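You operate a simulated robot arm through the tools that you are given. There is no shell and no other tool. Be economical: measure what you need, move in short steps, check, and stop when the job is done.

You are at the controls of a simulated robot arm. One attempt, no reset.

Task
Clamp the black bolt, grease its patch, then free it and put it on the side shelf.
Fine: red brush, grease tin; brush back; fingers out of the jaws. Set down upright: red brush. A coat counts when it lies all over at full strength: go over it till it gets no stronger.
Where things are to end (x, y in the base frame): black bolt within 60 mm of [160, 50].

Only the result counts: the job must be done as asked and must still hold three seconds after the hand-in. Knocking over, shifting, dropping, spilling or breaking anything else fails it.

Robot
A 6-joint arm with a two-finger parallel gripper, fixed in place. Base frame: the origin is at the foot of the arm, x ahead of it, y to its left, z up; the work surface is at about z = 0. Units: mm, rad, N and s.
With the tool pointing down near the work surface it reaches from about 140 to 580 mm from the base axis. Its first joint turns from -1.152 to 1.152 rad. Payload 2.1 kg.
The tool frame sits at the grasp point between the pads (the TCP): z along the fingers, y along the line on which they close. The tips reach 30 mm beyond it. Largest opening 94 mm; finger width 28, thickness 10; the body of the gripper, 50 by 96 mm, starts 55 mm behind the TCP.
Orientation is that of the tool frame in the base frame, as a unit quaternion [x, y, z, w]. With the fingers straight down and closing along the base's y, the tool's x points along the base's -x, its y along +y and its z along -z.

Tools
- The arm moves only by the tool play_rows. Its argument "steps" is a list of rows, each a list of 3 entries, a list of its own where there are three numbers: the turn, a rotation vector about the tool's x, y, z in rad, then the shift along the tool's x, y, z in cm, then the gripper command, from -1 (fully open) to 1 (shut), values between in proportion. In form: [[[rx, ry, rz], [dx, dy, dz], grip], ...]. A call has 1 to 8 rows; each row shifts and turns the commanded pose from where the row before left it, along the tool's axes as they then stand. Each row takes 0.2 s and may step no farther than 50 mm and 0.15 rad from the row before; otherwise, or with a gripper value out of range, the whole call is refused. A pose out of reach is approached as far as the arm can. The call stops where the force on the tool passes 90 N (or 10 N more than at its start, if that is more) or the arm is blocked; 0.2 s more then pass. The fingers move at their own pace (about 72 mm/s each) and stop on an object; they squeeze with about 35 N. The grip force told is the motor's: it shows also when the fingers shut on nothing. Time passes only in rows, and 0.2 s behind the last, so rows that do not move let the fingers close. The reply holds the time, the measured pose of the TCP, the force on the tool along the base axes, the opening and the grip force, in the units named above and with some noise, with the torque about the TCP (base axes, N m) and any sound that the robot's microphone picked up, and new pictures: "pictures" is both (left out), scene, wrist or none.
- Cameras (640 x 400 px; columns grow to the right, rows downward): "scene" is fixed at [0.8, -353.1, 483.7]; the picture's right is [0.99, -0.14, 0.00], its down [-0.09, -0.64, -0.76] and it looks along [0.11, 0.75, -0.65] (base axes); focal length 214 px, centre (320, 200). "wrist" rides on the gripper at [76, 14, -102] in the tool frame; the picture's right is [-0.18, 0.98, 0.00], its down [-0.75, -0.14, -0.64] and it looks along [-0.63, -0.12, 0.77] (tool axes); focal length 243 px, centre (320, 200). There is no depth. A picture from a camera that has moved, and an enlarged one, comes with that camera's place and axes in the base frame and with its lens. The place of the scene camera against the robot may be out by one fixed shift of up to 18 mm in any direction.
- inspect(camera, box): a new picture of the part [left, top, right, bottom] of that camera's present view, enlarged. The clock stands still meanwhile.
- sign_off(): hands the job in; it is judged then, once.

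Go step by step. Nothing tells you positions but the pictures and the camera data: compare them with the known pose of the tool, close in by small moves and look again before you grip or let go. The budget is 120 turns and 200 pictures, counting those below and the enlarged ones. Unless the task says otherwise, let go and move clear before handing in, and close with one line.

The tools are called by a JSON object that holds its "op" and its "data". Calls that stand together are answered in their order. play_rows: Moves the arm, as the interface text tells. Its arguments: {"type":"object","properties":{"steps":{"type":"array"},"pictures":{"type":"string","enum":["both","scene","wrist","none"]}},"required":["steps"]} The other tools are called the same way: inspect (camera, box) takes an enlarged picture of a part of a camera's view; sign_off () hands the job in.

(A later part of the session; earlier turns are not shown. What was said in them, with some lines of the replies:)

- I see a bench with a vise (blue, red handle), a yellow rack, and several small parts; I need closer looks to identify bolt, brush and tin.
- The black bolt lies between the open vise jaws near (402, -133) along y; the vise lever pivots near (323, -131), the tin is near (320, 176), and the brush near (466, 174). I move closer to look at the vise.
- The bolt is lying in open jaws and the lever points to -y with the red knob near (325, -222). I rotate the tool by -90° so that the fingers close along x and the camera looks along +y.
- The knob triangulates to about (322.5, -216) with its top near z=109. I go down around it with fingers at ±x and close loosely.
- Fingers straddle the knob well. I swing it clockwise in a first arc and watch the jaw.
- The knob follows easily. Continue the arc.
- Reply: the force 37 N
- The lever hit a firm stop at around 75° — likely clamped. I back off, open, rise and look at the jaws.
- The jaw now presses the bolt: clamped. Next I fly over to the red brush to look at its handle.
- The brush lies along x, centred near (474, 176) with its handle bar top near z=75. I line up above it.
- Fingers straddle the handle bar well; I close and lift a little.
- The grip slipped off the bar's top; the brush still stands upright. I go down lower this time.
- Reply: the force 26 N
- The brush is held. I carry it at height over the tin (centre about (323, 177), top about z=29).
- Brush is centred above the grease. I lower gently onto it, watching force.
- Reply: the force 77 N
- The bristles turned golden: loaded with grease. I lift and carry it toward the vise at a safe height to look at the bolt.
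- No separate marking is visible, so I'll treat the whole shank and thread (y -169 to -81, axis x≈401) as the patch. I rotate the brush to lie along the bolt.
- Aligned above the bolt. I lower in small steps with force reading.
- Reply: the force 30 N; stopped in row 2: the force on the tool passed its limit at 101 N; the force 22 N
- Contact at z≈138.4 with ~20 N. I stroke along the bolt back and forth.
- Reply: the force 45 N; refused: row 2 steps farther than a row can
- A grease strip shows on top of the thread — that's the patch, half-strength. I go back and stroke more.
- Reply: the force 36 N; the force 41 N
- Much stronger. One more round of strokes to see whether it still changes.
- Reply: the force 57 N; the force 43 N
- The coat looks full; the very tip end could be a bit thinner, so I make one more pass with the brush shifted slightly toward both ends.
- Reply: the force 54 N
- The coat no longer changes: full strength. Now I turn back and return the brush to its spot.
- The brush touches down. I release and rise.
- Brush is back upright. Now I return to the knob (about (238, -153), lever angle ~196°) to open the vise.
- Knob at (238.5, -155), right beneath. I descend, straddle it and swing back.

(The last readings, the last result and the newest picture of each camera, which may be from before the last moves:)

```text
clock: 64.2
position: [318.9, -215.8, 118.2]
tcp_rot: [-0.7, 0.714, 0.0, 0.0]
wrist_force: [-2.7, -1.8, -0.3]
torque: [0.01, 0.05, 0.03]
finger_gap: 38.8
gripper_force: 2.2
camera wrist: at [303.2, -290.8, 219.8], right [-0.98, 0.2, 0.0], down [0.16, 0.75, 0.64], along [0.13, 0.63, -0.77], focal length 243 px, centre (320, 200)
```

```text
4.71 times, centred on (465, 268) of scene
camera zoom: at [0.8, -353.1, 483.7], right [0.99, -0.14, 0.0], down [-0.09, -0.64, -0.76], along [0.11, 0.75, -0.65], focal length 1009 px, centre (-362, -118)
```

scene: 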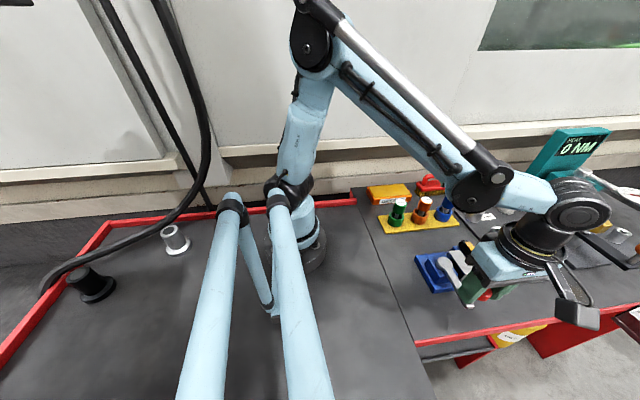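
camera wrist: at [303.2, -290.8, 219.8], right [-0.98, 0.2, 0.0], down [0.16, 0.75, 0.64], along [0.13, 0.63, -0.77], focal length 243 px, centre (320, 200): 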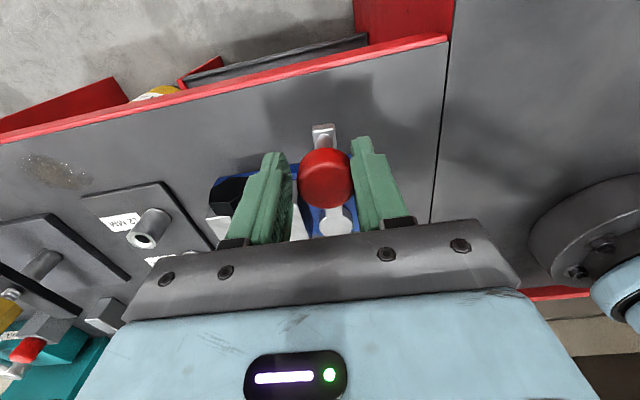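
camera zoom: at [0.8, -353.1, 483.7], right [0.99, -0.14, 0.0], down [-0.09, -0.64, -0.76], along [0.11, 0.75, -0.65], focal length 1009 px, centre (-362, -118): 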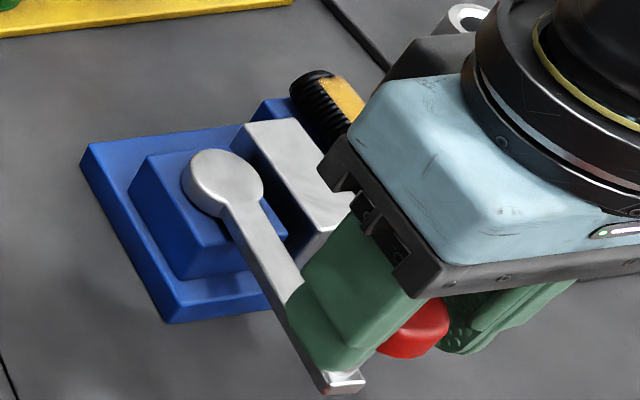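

Jaw is open again. I nudge the lever the last bit, release, rise and look at the bolt head.

{"op": "play_rows", "data": {"steps": [[[0, 0, -0.02], [0, -0.5, 0], 0.22], [[0, 0, 0], [0, 0.2, 0], 0.1], [[0, 0, 0], [0, 0, 0], -0.3], [[0, 0, 0], [0, 0, -4], -0.3], [[0, 0, 0], [0, 0, -4], -0.3], [[0, 0, 0], [-1, -4, -2], -0.3], [[0, 0, 0], [0, -3.5, 0], -0.3], [[0, 0, 0], [0, 0, 0], -0.3]]}}

{"op": "inspect", "data": {"camera": "wrist", "box": [220, 60, 420, 220]}}

{"op": "inspect", "data": {"camera": "scene", "box": [410, 225, 520, 310]}}

```text
clock: 66.0
position: [397.6, -207.8, 218.0]
tcp_rot: [-0.706, 0.708, 0.0, 0.0]
wrist_force: [-0.7, 0.8, -0.4]
torque: [-0.02, 0.02, -0.03]
finger_gap: 61.0
gripper_force: 0.1
camera wrist: at [382.2, -283.3, 319.6], right [-0.98, 0.19, 0.0], down [0.14, 0.75, 0.64], along [0.12, 0.63, -0.77], focal length 243 px, centre (320, 200)
```

scene: 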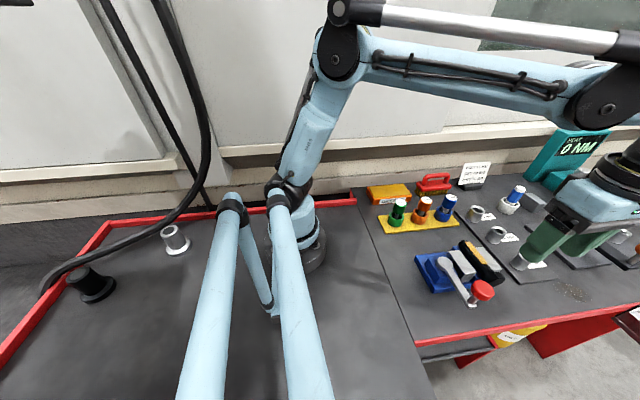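
wrist: 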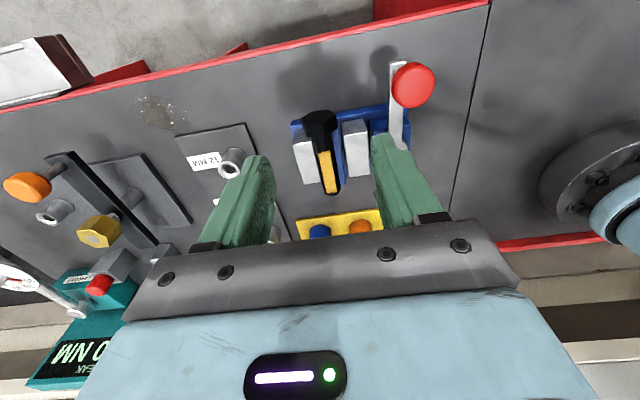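

```text
2.50 times, centred on (320, 140) of wrist
camera zoom: at [382.2, -283.3, 319.6], right [-0.98, 0.19, 0.0], down [0.14, 0.75, 0.64], along [0.12, 0.63, -0.77], focal length 606 px, centre (320, 350)
```

zoom: 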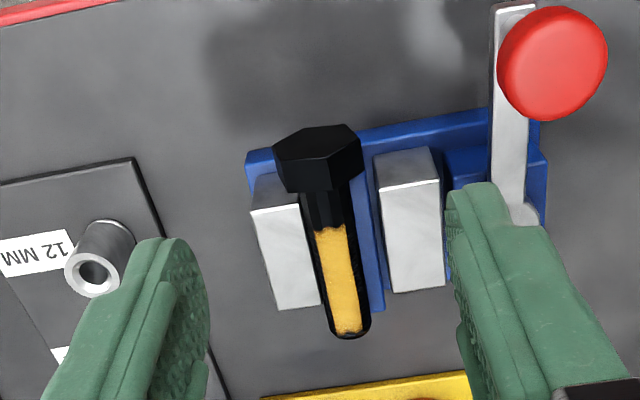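

```text
4.71 times, centred on (465, 268) of scene
camera zoom: at [0.8, -353.1, 483.7], right [0.99, -0.14, 0.0], down [-0.09, -0.64, -0.76], along [0.11, 0.75, -0.65], focal length 1009 px, centre (-362, -118)
```

zoom: 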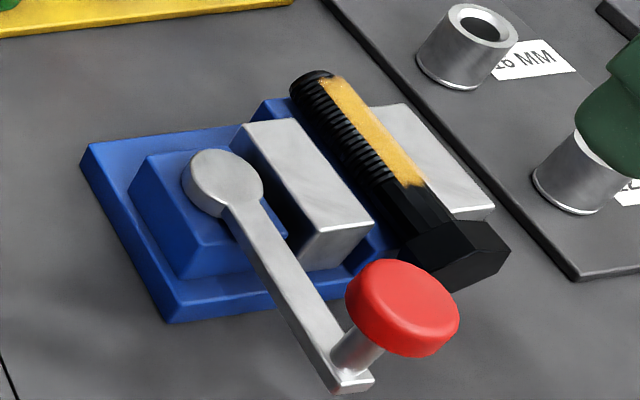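

{"op": "inspect", "data": {"camera": "wrist", "box": [295, 100, 345, 140]}}

{"op": "inspect", "data": {"camera": "scene", "box": [475, 260, 515, 293]}}

```text
10.00 times, centred on (320, 120) of wrist
camera zoom: at [382.2, -283.3, 319.6], right [-0.98, 0.19, 0.0], down [0.14, 0.75, 0.64], along [0.12, 0.63, -0.77], focal length 2426 px, centre (320, 1000)
```

zoom: 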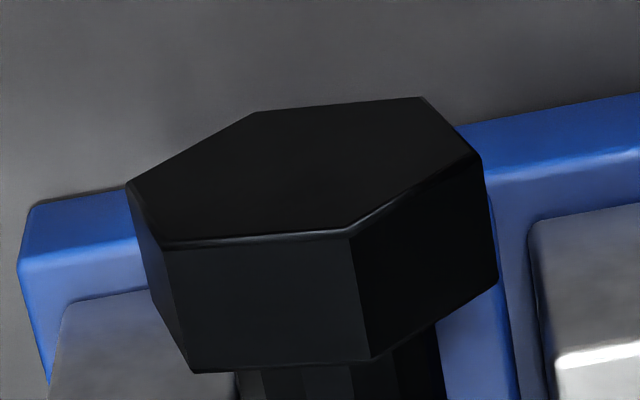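

```text
12.12 times, centred on (495, 276) of scene
camera zoom: at [0.8, -353.1, 483.7], right [0.99, -0.14, 0.0], down [-0.09, -0.64, -0.76], along [0.11, 0.75, -0.65], focal length 2600 px, centre (-1801, -727)
```

zoom: 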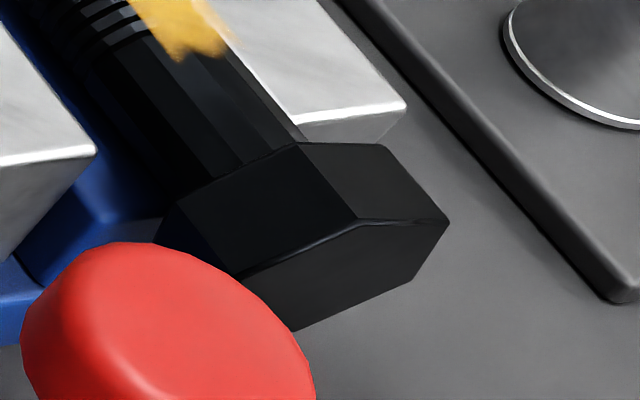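

The vise is open and the bolt free, its hex head (y ≈ -186..-171, centre x≈404, axis z≈57) sticking out of the jaws. I move above it to grip the head, fingers at ±x.

{"op": "play_rows", "data": {"steps": [[[0, 0, 0], [-2.9, -0.6, 0], -0.3], [[0, 0, 0], [0, 0, 4], -0.3], [[0, 0, 0], [0, 0, 4], -0.3], [[0, 0, 0], [0, 0, 1.5], -0.3], [[0, 0, 0], [0, 0, 0], -0.3]]}}

{"op": "inspect", "data": {"camera": "wrist", "box": [220, 80, 420, 240]}}

{"op": "inspect", "data": {"camera": "scene", "box": [420, 225, 530, 310]}}

```text
clock: 67.2
position: [402.0, -177.2, 123.6]
tcp_rot: [-0.706, 0.708, 0.0, 0.0]
wrist_force: [0.0, 0.9, -0.1]
torque: [0.01, 0.02, -0.03]
finger_gap: 61.2
gripper_force: 0.0
camera wrist: at [388.0, -252.1, 225.3], right [-0.98, 0.19, 0.0], down [0.14, 0.75, 0.64], along [0.12, 0.63, -0.77], focal length 243 px, centre (320, 200)
```

scene: 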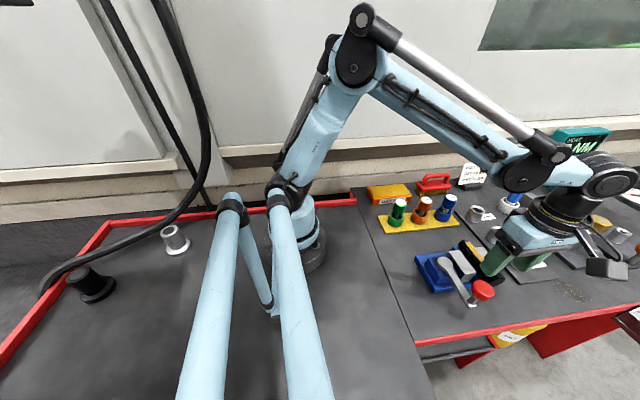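
wrist: 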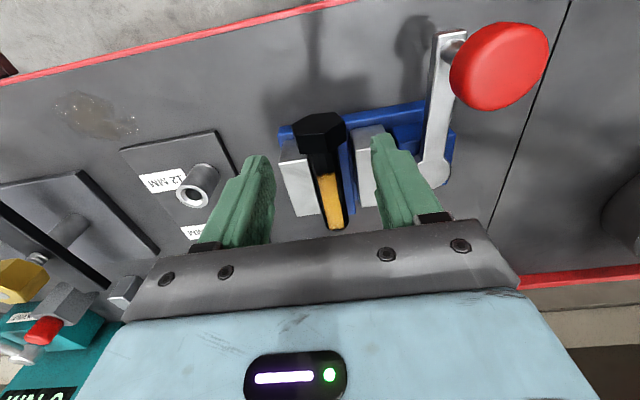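

```text
2.50 times, centred on (320, 160) of wrist
camera zoom: at [388.0, -252.1, 225.3], right [-0.98, 0.19, 0.0], down [0.14, 0.75, 0.64], along [0.12, 0.63, -0.77], focal length 606 px, centre (320, 300)
```

zoom: 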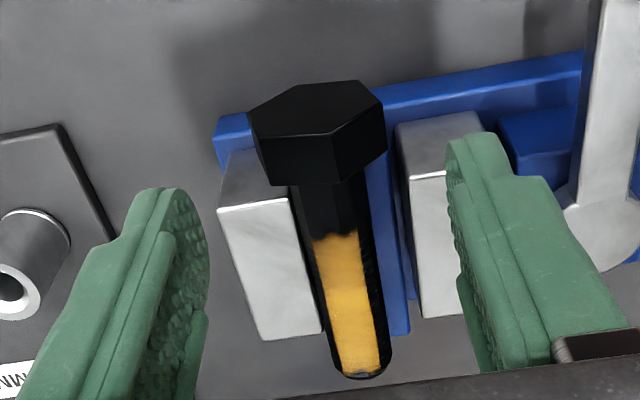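

```text
4.71 times, centred on (475, 268) of scene
camera zoom: at [0.8, -353.1, 483.7], right [0.99, -0.14, 0.0], down [-0.09, -0.64, -0.76], along [0.11, 0.75, -0.65], focal length 1009 px, centre (-409, -118)
```

zoom: 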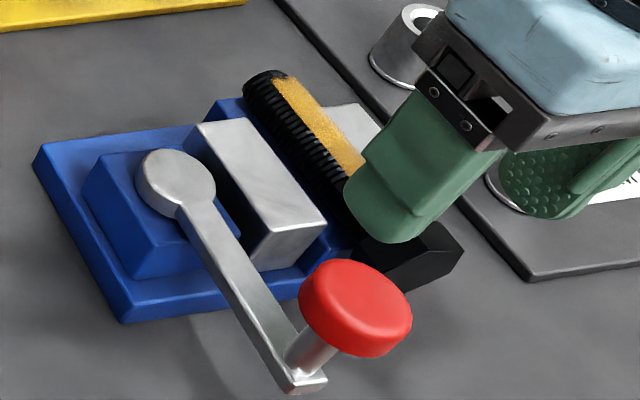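

Centred on the head (402, -178). I descend and close.

{"op": "play_rows", "data": {"steps": [[[0, 0, 0], [0.1, 0, 3], -0.3], [[0, 0, 0], [0, 0, 1.9], -0.3], [[0, 0, 0], [0, 0, 0], -0.3]], "pictures": "none"}}

{"op": "inspect", "data": {"camera": "wrist", "box": [220, 80, 420, 240]}}

{"op": "inspect", "data": {"camera": "scene", "box": [420, 225, 530, 310]}}

```text
clock: 68.0
position: [404.0, -178.5, 73.9]
tcp_rot: [-0.706, 0.708, 0.0, 0.0]
wrist_force: [-0.6, 0.0, 0.7]
torque: [0.03, -0.03, -0.04]
finger_gap: 61.2
gripper_force: 0.0
```

```text
2.50 times, centred on (320, 160) of wrist
camera zoom: at [388.5, -253.4, 175.5], right [-0.98, 0.19, 0.0], down [0.14, 0.75, 0.64], along [0.12, 0.63, -0.77], focal length 606 px, centre (320, 300)
```

zoom: 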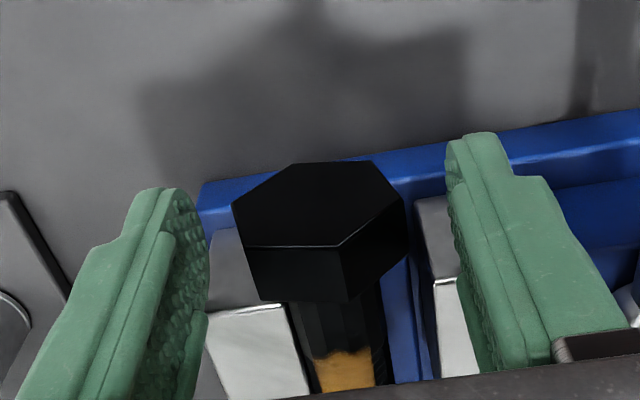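

```text
4.71 times, centred on (475, 268) of scene
camera zoom: at [0.8, -353.1, 483.7], right [0.99, -0.14, 0.0], down [-0.09, -0.64, -0.76], along [0.11, 0.75, -0.65], focal length 1009 px, centre (-409, -118)
```

zoom: 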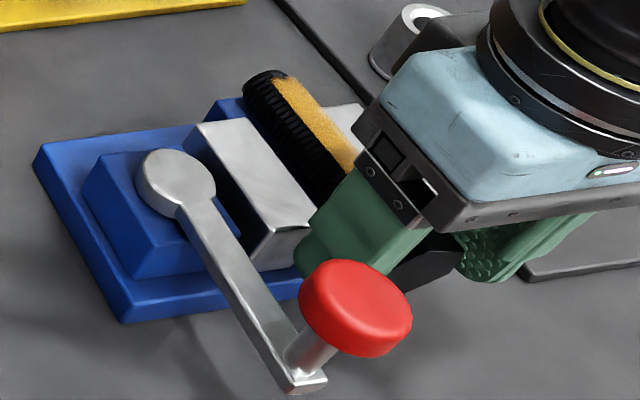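

{"op": "play_rows", "data": {"steps": [[[0, 0, 0], [0, 0, 0], 0.15], [[0, 0, 0], [0, 0, 0], 1], [[0, 0, 0], [0, 0, 0], 1], [[0, 0, 0], [0, 0, -0.8], 1], [[0, 0, 0], [0, 0, -0.7], 1], [[0, 0, 0], [0, 0, 0], 1]]}}

{"op": "inspect", "data": {"camera": "wrist", "box": [220, 80, 420, 240]}}

{"op": "inspect", "data": {"camera": "scene", "box": [420, 225, 530, 310]}}

```text
clock: 69.4
position: [403.2, -176.9, 89.2]
tcp_rot: [-0.705, 0.709, 0.001, 0.0]
wrist_force: [-0.1, -0.6, -3.7]
torque: [-0.17, -0.01, -0.04]
finger_gap: 35.5
gripper_force: 35.5
camera wrist: at [388.8, -252.9, 191.1], right [-0.98, 0.19, 0.0], down [0.14, 0.75, 0.64], along [0.12, 0.63, -0.77], focal length 243 px, centre (320, 200)
```

scene: 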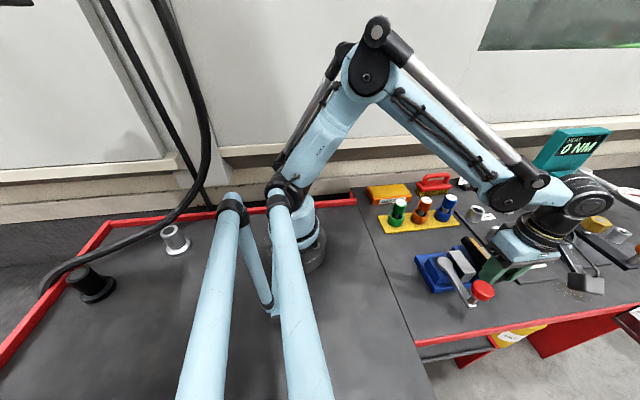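
wrist: 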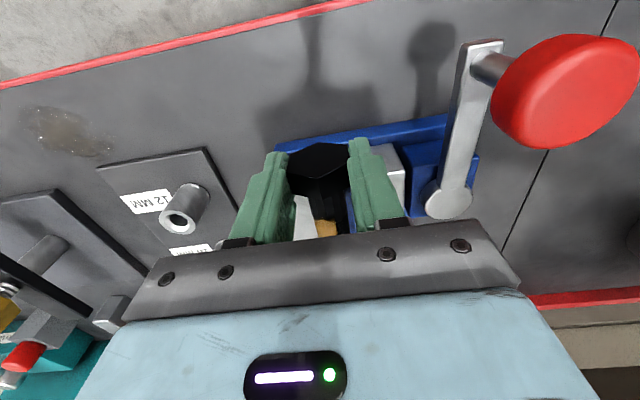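

```text
2.50 times, centred on (320, 160) of wrist
camera zoom: at [388.8, -252.9, 191.1], right [-0.98, 0.19, 0.0], down [0.14, 0.75, 0.64], along [0.12, 0.63, -0.77], focal length 606 px, centre (320, 300)
```

zoom: 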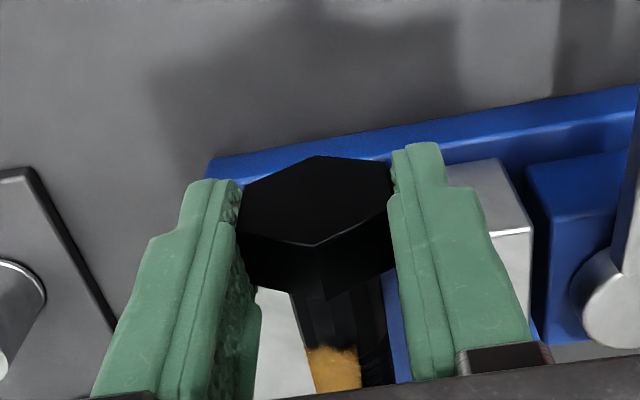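

```text
4.71 times, centred on (475, 268) of scene
camera zoom: at [0.8, -353.1, 483.6], right [0.99, -0.14, 0.0], down [-0.09, -0.64, -0.76], along [0.11, 0.75, -0.65], focal length 1009 px, centre (-409, -118)
```

zoom: 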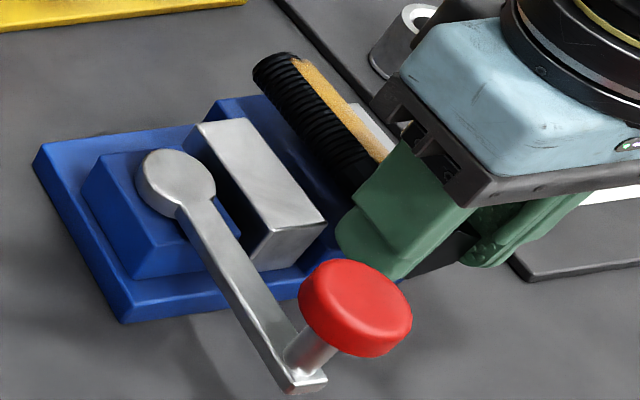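

The head is gripped on flats and the bolt stays level. I lift it clear and carry toward the side shelf.

{"op": "play_rows", "data": {"steps": [[[0, 0, 0], [0, 0, -2], 1], [[0, 0, 0], [0, 0, -3], 1], [[0, 0, 0], [0, 0, -3], 1], [[0, 0, 0], [0, 0, -2.5], 1], [[0, 0, 0], [0, 0, 0], 1]]}}

{"op": "inspect", "data": {"camera": "scene", "box": [420, 180, 560, 310]}}

```text
clock: 70.6
position: [402.4, -178.4, 194.9]
tcp_rot: [-0.706, 0.709, 0.0, 0.0]
wrist_force: [-0.6, -0.8, -3.0]
torque: [-0.17, 0.02, 0.02]
finger_gap: 35.7
gripper_force: 34.9
camera wrist: at [388.0, -253.0, 296.9], right [-0.98, 0.19, 0.0], down [0.14, 0.75, 0.64], along [0.12, 0.63, -0.77], focal length 243 px, centre (320, 200)
```

scene: 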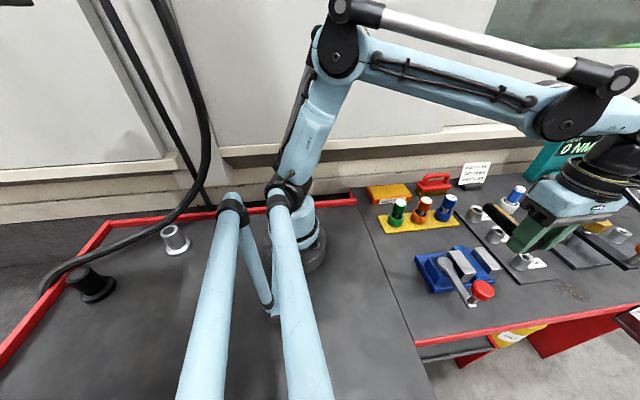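
wrist: 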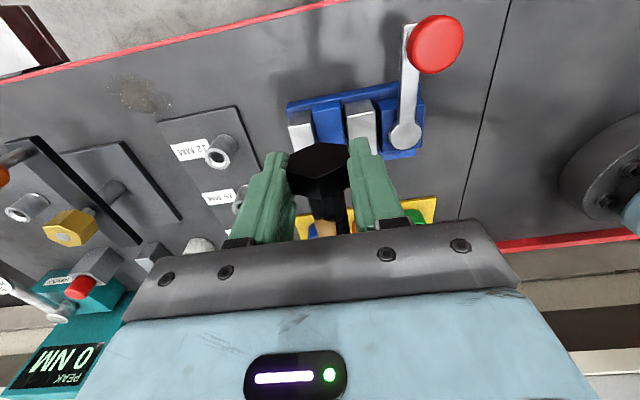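

```text
3.08 times, centred on (490, 245) of scene
camera zoom: at [0.8, -353.1, 483.6], right [0.99, -0.14, 0.0], down [-0.09, -0.64, -0.76], along [0.11, 0.75, -0.65], focal length 660 px, centre (-203, 62)
```

zoom: 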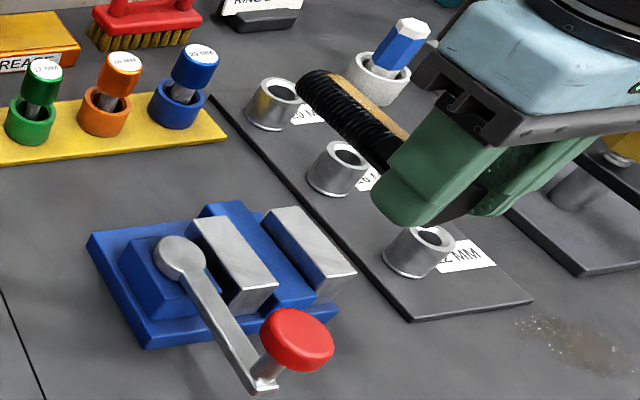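

Bolt is held level. Carry to above about (163, 12).

{"op": "play_rows", "data": {"steps": [[[0, 0, 0], [-1.9, 2.4, 0], 1], [[0, 0, 0], [-1.9, 2.4, 0], 1], [[0, 0, 0], [-1.9, 2.4, 0], 1], [[0, 0, 0], [-1.9, 2.4, 0], 1], [[0, 0, 0], [-1.9, 2.4, 0], 1], [[0, 0, 0], [-1.9, 2.4, 0], 1], [[0, 0, 0], [-1.9, 2.4, 0], 1], [[0, 0, 0], [-1.9, 2.4, 0], 1]]}}

{"op": "play_rows", "data": {"steps": [[[0, 0, 0], [-1.9, 2.4, 0], 1], [[0, 0, 0], [-1.9, 2.2, 0], 1], [[0, 0, 0], [0, 0, 4], 1], [[0, 0, 0], [0, 0, 3], 1], [[0, 0, 0], [0, 0, 0], 1]]}}

{"op": "inspect", "data": {"camera": "scene", "box": [290, 160, 430, 270]}}

```text
clock: 72.4
position: [209.8, -25.5, 193.2]
tcp_rot: [-0.706, 0.708, 0.0, 0.0]
wrist_force: [-0.6, -0.2, -5.2]
torque: [-0.17, 0.03, 0.01]
finger_gap: 35.5
gripper_force: 34.9
camera wrist: at [196.2, -99.3, 295.6], right [-0.98, 0.19, 0.0], down [0.14, 0.75, 0.64], along [0.12, 0.63, -0.77], focal length 243 px, centre (320, 200)
```

scene: 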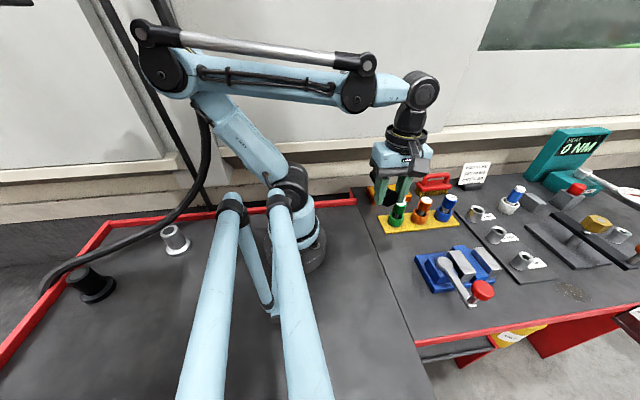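
wrist: 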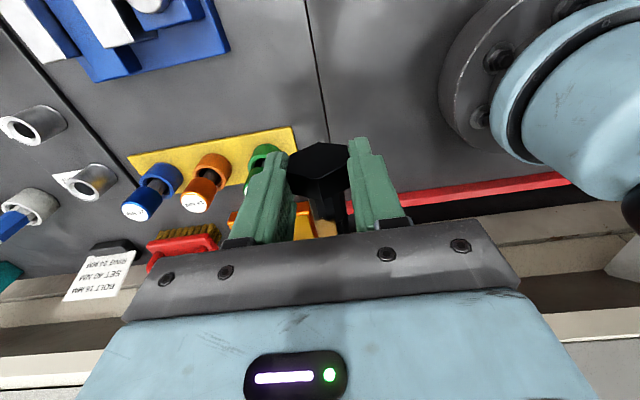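

```text
clock: 73.6
position: [166.1, 12.0, 126.1]
tcp_rot: [-0.707, 0.707, 0.0, 0.0]
wrist_force: [-0.2, -0.3, -3.0]
torque: [-0.15, -0.02, 0.01]
finger_gap: 36.1
gripper_force: 34.7
camera wrist: at [151.2, -63.4, 228.2], right [-0.98, 0.19, 0.0], down [0.14, 0.75, 0.64], along [0.12, 0.63, -0.77], focal length 243 px, centre (320, 200)
```

scene: 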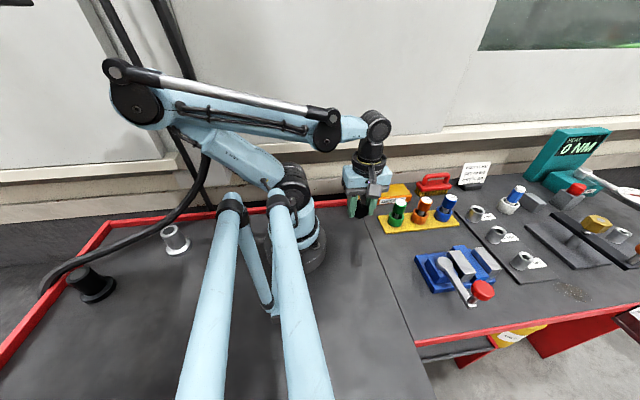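
wrist: 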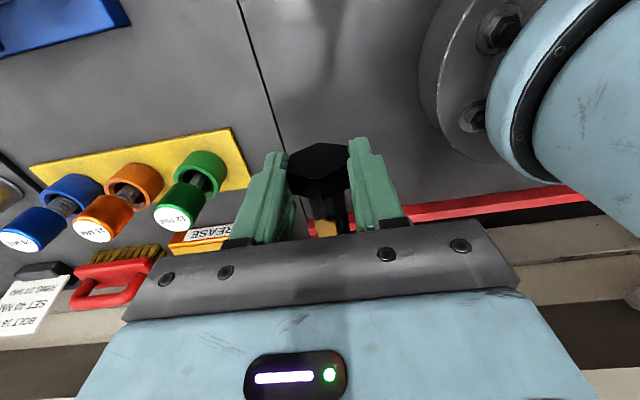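

```text
3.64 times, centred on (360, 215) of scene
camera zoom: at [0.8, -353.1, 483.7], right [0.99, -0.14, 0.0], down [-0.09, -0.64, -0.76], along [0.11, 0.75, -0.65], focal length 780 px, centre (174, 146)
```

zoom: 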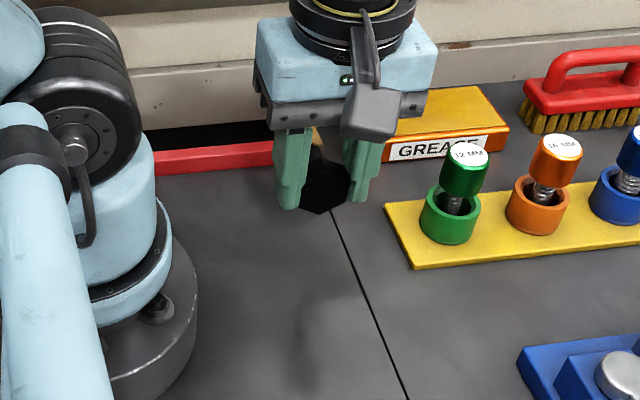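

Bolt hangs over the side shelf, left of the seam (x≈210). I lower it.

{"op": "play_rows", "data": {"steps": [[[0, 0, 0], [0, 0, 3], 1], [[0, 0, 0], [0, 0, 3], 1], [[0, 0, 0], [0, 0, 1.8], 1], [[0, 0, 0], [0, 0, 0], 1]]}}

{"op": "inspect", "data": {"camera": "scene", "box": [310, 180, 410, 260]}}

```text
clock: 74.6
position: [163.8, 13.7, 47.1]
tcp_rot: [-0.706, 0.708, 0.0, -0.001]
wrist_force: [0.1, 0.0, -4.7]
torque: [-0.14, 0.01, 0.01]
finger_gap: 35.5
gripper_force: 34.8
camera wrist: at [150.1, -62.8, 149.1], right [-0.98, 0.19, 0.0], down [0.14, 0.75, 0.64], along [0.12, 0.63, -0.77], focal length 243 px, centre (320, 200)
```

scene: 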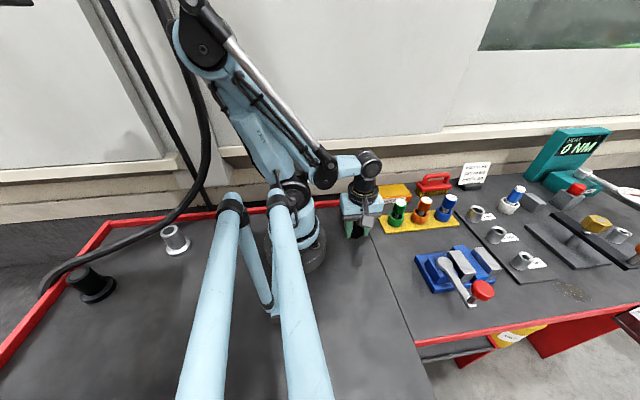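
wrist: 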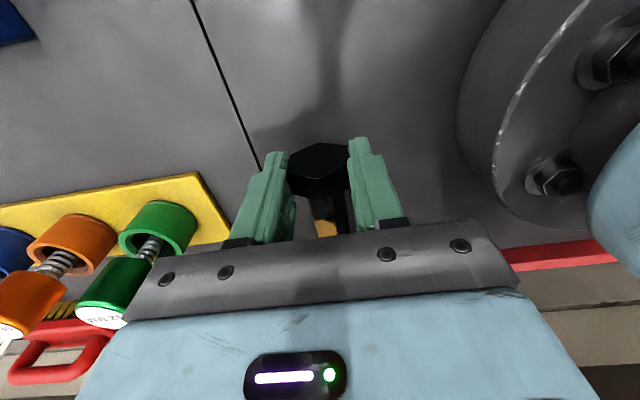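

```text
5.00 times, centred on (360, 220) of scene
camera zoom: at [0.8, -353.1, 483.7], right [0.99, -0.14, 0.0], down [-0.09, -0.64, -0.76], along [0.11, 0.75, -0.65], focal length 1072 px, centre (120, 100)
```

zoom: 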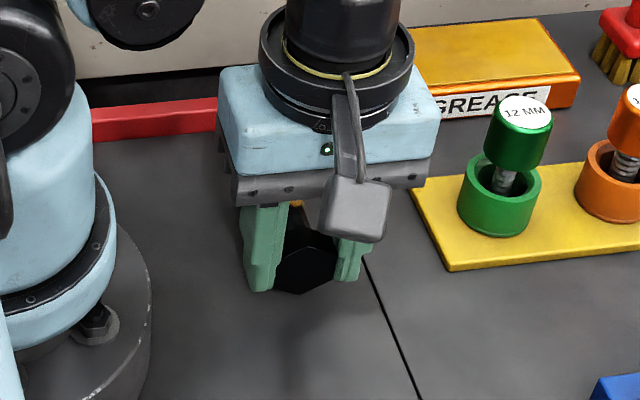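

{"op": "play_rows", "data": {"steps": [[[0, 0, 0], [0, 0, 0.5], 1], [[0, 0, 0], [0, 0, 0.2], 1], [[0, 0, 0], [0, 0, 0], 1]], "pictures": "none"}}

{"op": "play_rows", "data": {"steps": [[[0, 0, 0], [0, 0, 0.2], 1], [[0, 0, 0], [0, 0, 0], 1]], "pictures": "none"}}

{"op": "inspect", "data": {"camera": "scene", "box": [330, 210, 390, 250]}}

```text
clock: 75.4
position: [164.9, 11.9, 39.9]
tcp_rot: [-0.706, 0.708, 0.001, -0.001]
wrist_force: [-1.8, -0.5, 7.9]
torque: [-0.1, 0.03, 0.0]
finger_gap: 35.7
gripper_force: 34.5
```

```text
clock: 76.0
position: [164.9, 13.6, 37.0]
tcp_rot: [-0.706, 0.708, 0.002, -0.001]
wrist_force: [-4.2, -0.1, 22.1]
torque: [0.0, 0.18, 0.02]
finger_gap: 35.5
gripper_force: 34.4
```

```text
10.00 times, centred on (360, 230) of scene
camera zoom: at [0.7, -353.1, 483.7], right [0.99, -0.14, 0.0], down [-0.09, -0.64, -0.76], along [0.11, 0.75, -0.65], focal length 2145 px, centre (-80, -100)
```

zoom: 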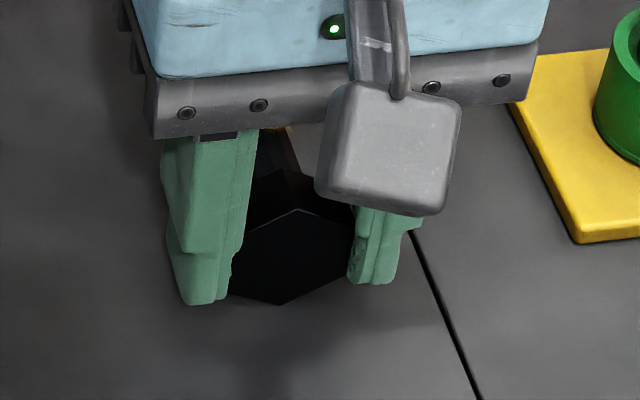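

The head touches the shelf. I open in stages and rise straight up.

{"op": "play_rows", "data": {"steps": [[[0, 0, 0], [0, 0, 0], 0.2], [[0, 0, 0], [0, 0, 0], 0.1], [[0, 0, 0], [0, 0, 0], 0.0], [[0, 0, 0], [0, 0, 0], -0.3], [[0, 0, 0], [0, 0, -2], -0.3], [[0, 0, 0], [0, 0, -3], -0.3], [[0, 0, 0], [0, 0, -4], -0.3], [[0, 0, 0], [0, 0, -4], -0.3]], "pictures": "none"}}

{"op": "play_rows", "data": {"steps": [[[0, 0, 0], [0, -3, -3], -0.3], [[0, 0, 0], [0, -4, 0], -0.3], [[0, 0, 0], [0, -4, 0], -0.3], [[0, 0, 0], [0, 0, 0], -0.3]]}}

{"op": "inspect", "data": {"camera": "scene", "box": [310, 180, 410, 260]}}

```text
clock: 77.8
position: [164.2, 10.1, 168.5]
tcp_rot: [-0.706, 0.708, 0.0, -0.001]
wrist_force: [0.6, 0.8, 0.3]
torque: [-0.05, -0.02, 0.0]
finger_gap: 61.2
gripper_force: 0.0
```

```text
clock: 78.8
position: [275.8, 10.7, 195.5]
tcp_rot: [-0.706, 0.708, -0.001, 0.001]
wrist_force: [0.5, 0.1, -0.6]
torque: [0.0, 0.01, -0.03]
finger_gap: 61.1
gripper_force: 0.1
camera wrist: at [261.4, -64.7, 297.6], right [-0.98, 0.19, 0.0], down [0.14, 0.75, 0.64], along [0.12, 0.63, -0.77], focal length 243 px, centre (320, 200)
```

scene: 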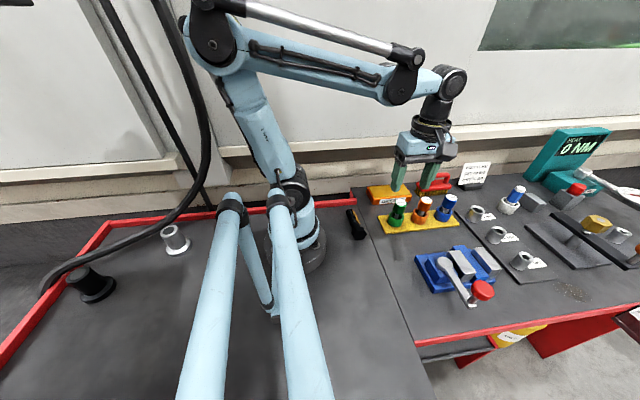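
wrist: 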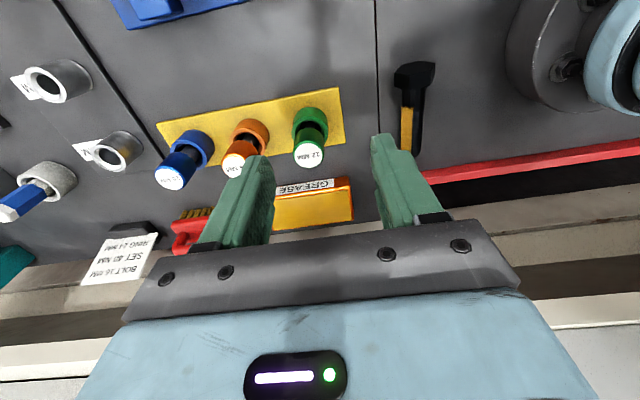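

```text
5.00 times, centred on (360, 220) of scene
camera zoom: at [0.8, -353.1, 483.7], right [0.99, -0.14, 0.0], down [-0.09, -0.64, -0.76], along [0.11, 0.75, -0.65], focal length 1072 px, centre (120, 100)
```

zoom: 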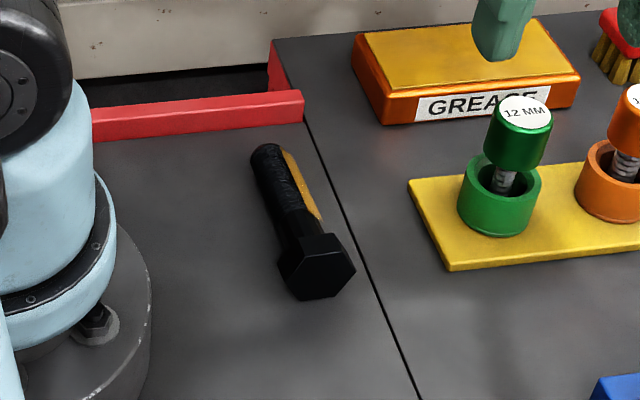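

The bolt lies on the side shelf, centre about (180, 60). A quick look at the coat and the scene before handing in.

{"op": "inspect", "data": {"camera": "wrist", "box": [380, 50, 450, 160]}}

{"op": "inspect", "data": {"camera": "scene", "box": [350, 160, 510, 310]}}

```text
3.64 times, centred on (415, 105) of wrist
camera zoom: at [261.4, -64.7, 297.6], right [-0.98, 0.19, 0.0], down [0.14, 0.75, 0.64], along [0.12, 0.63, -0.77], focal length 882 px, centre (-26, 546)
```

zoom: 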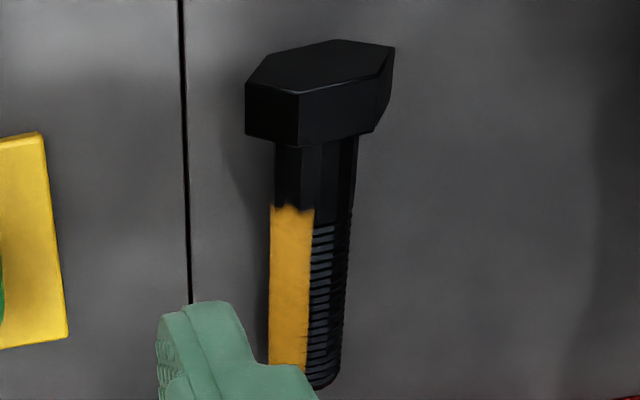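

```text
2.67 times, centred on (430, 235) of scene
camera zoom: at [0.8, -353.1, 483.7], right [0.99, -0.14, 0.0], down [-0.09, -0.64, -0.76], along [0.11, 0.75, -0.65], focal length 572 px, centre (27, 107)
```

zoom: 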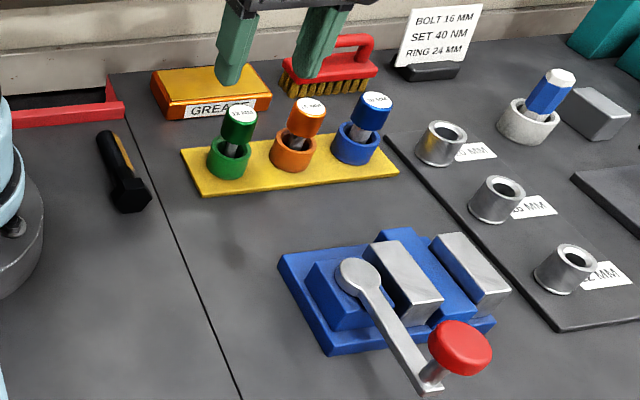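

Everything is in place: the coat is full, the brush is back upright, the vise is open and the bolt is on the shelf. The gripper is clear, so I hand in.

{"op": "sign_off", "data": {}}

```text
The job is handed in.
```

The black bolt was clamped and its patch greased until the coat got no stronger. It was then freed and set on the side shelf at about (180, 60), roughly 22 mm from the target. The red brush is back upright where it stood.
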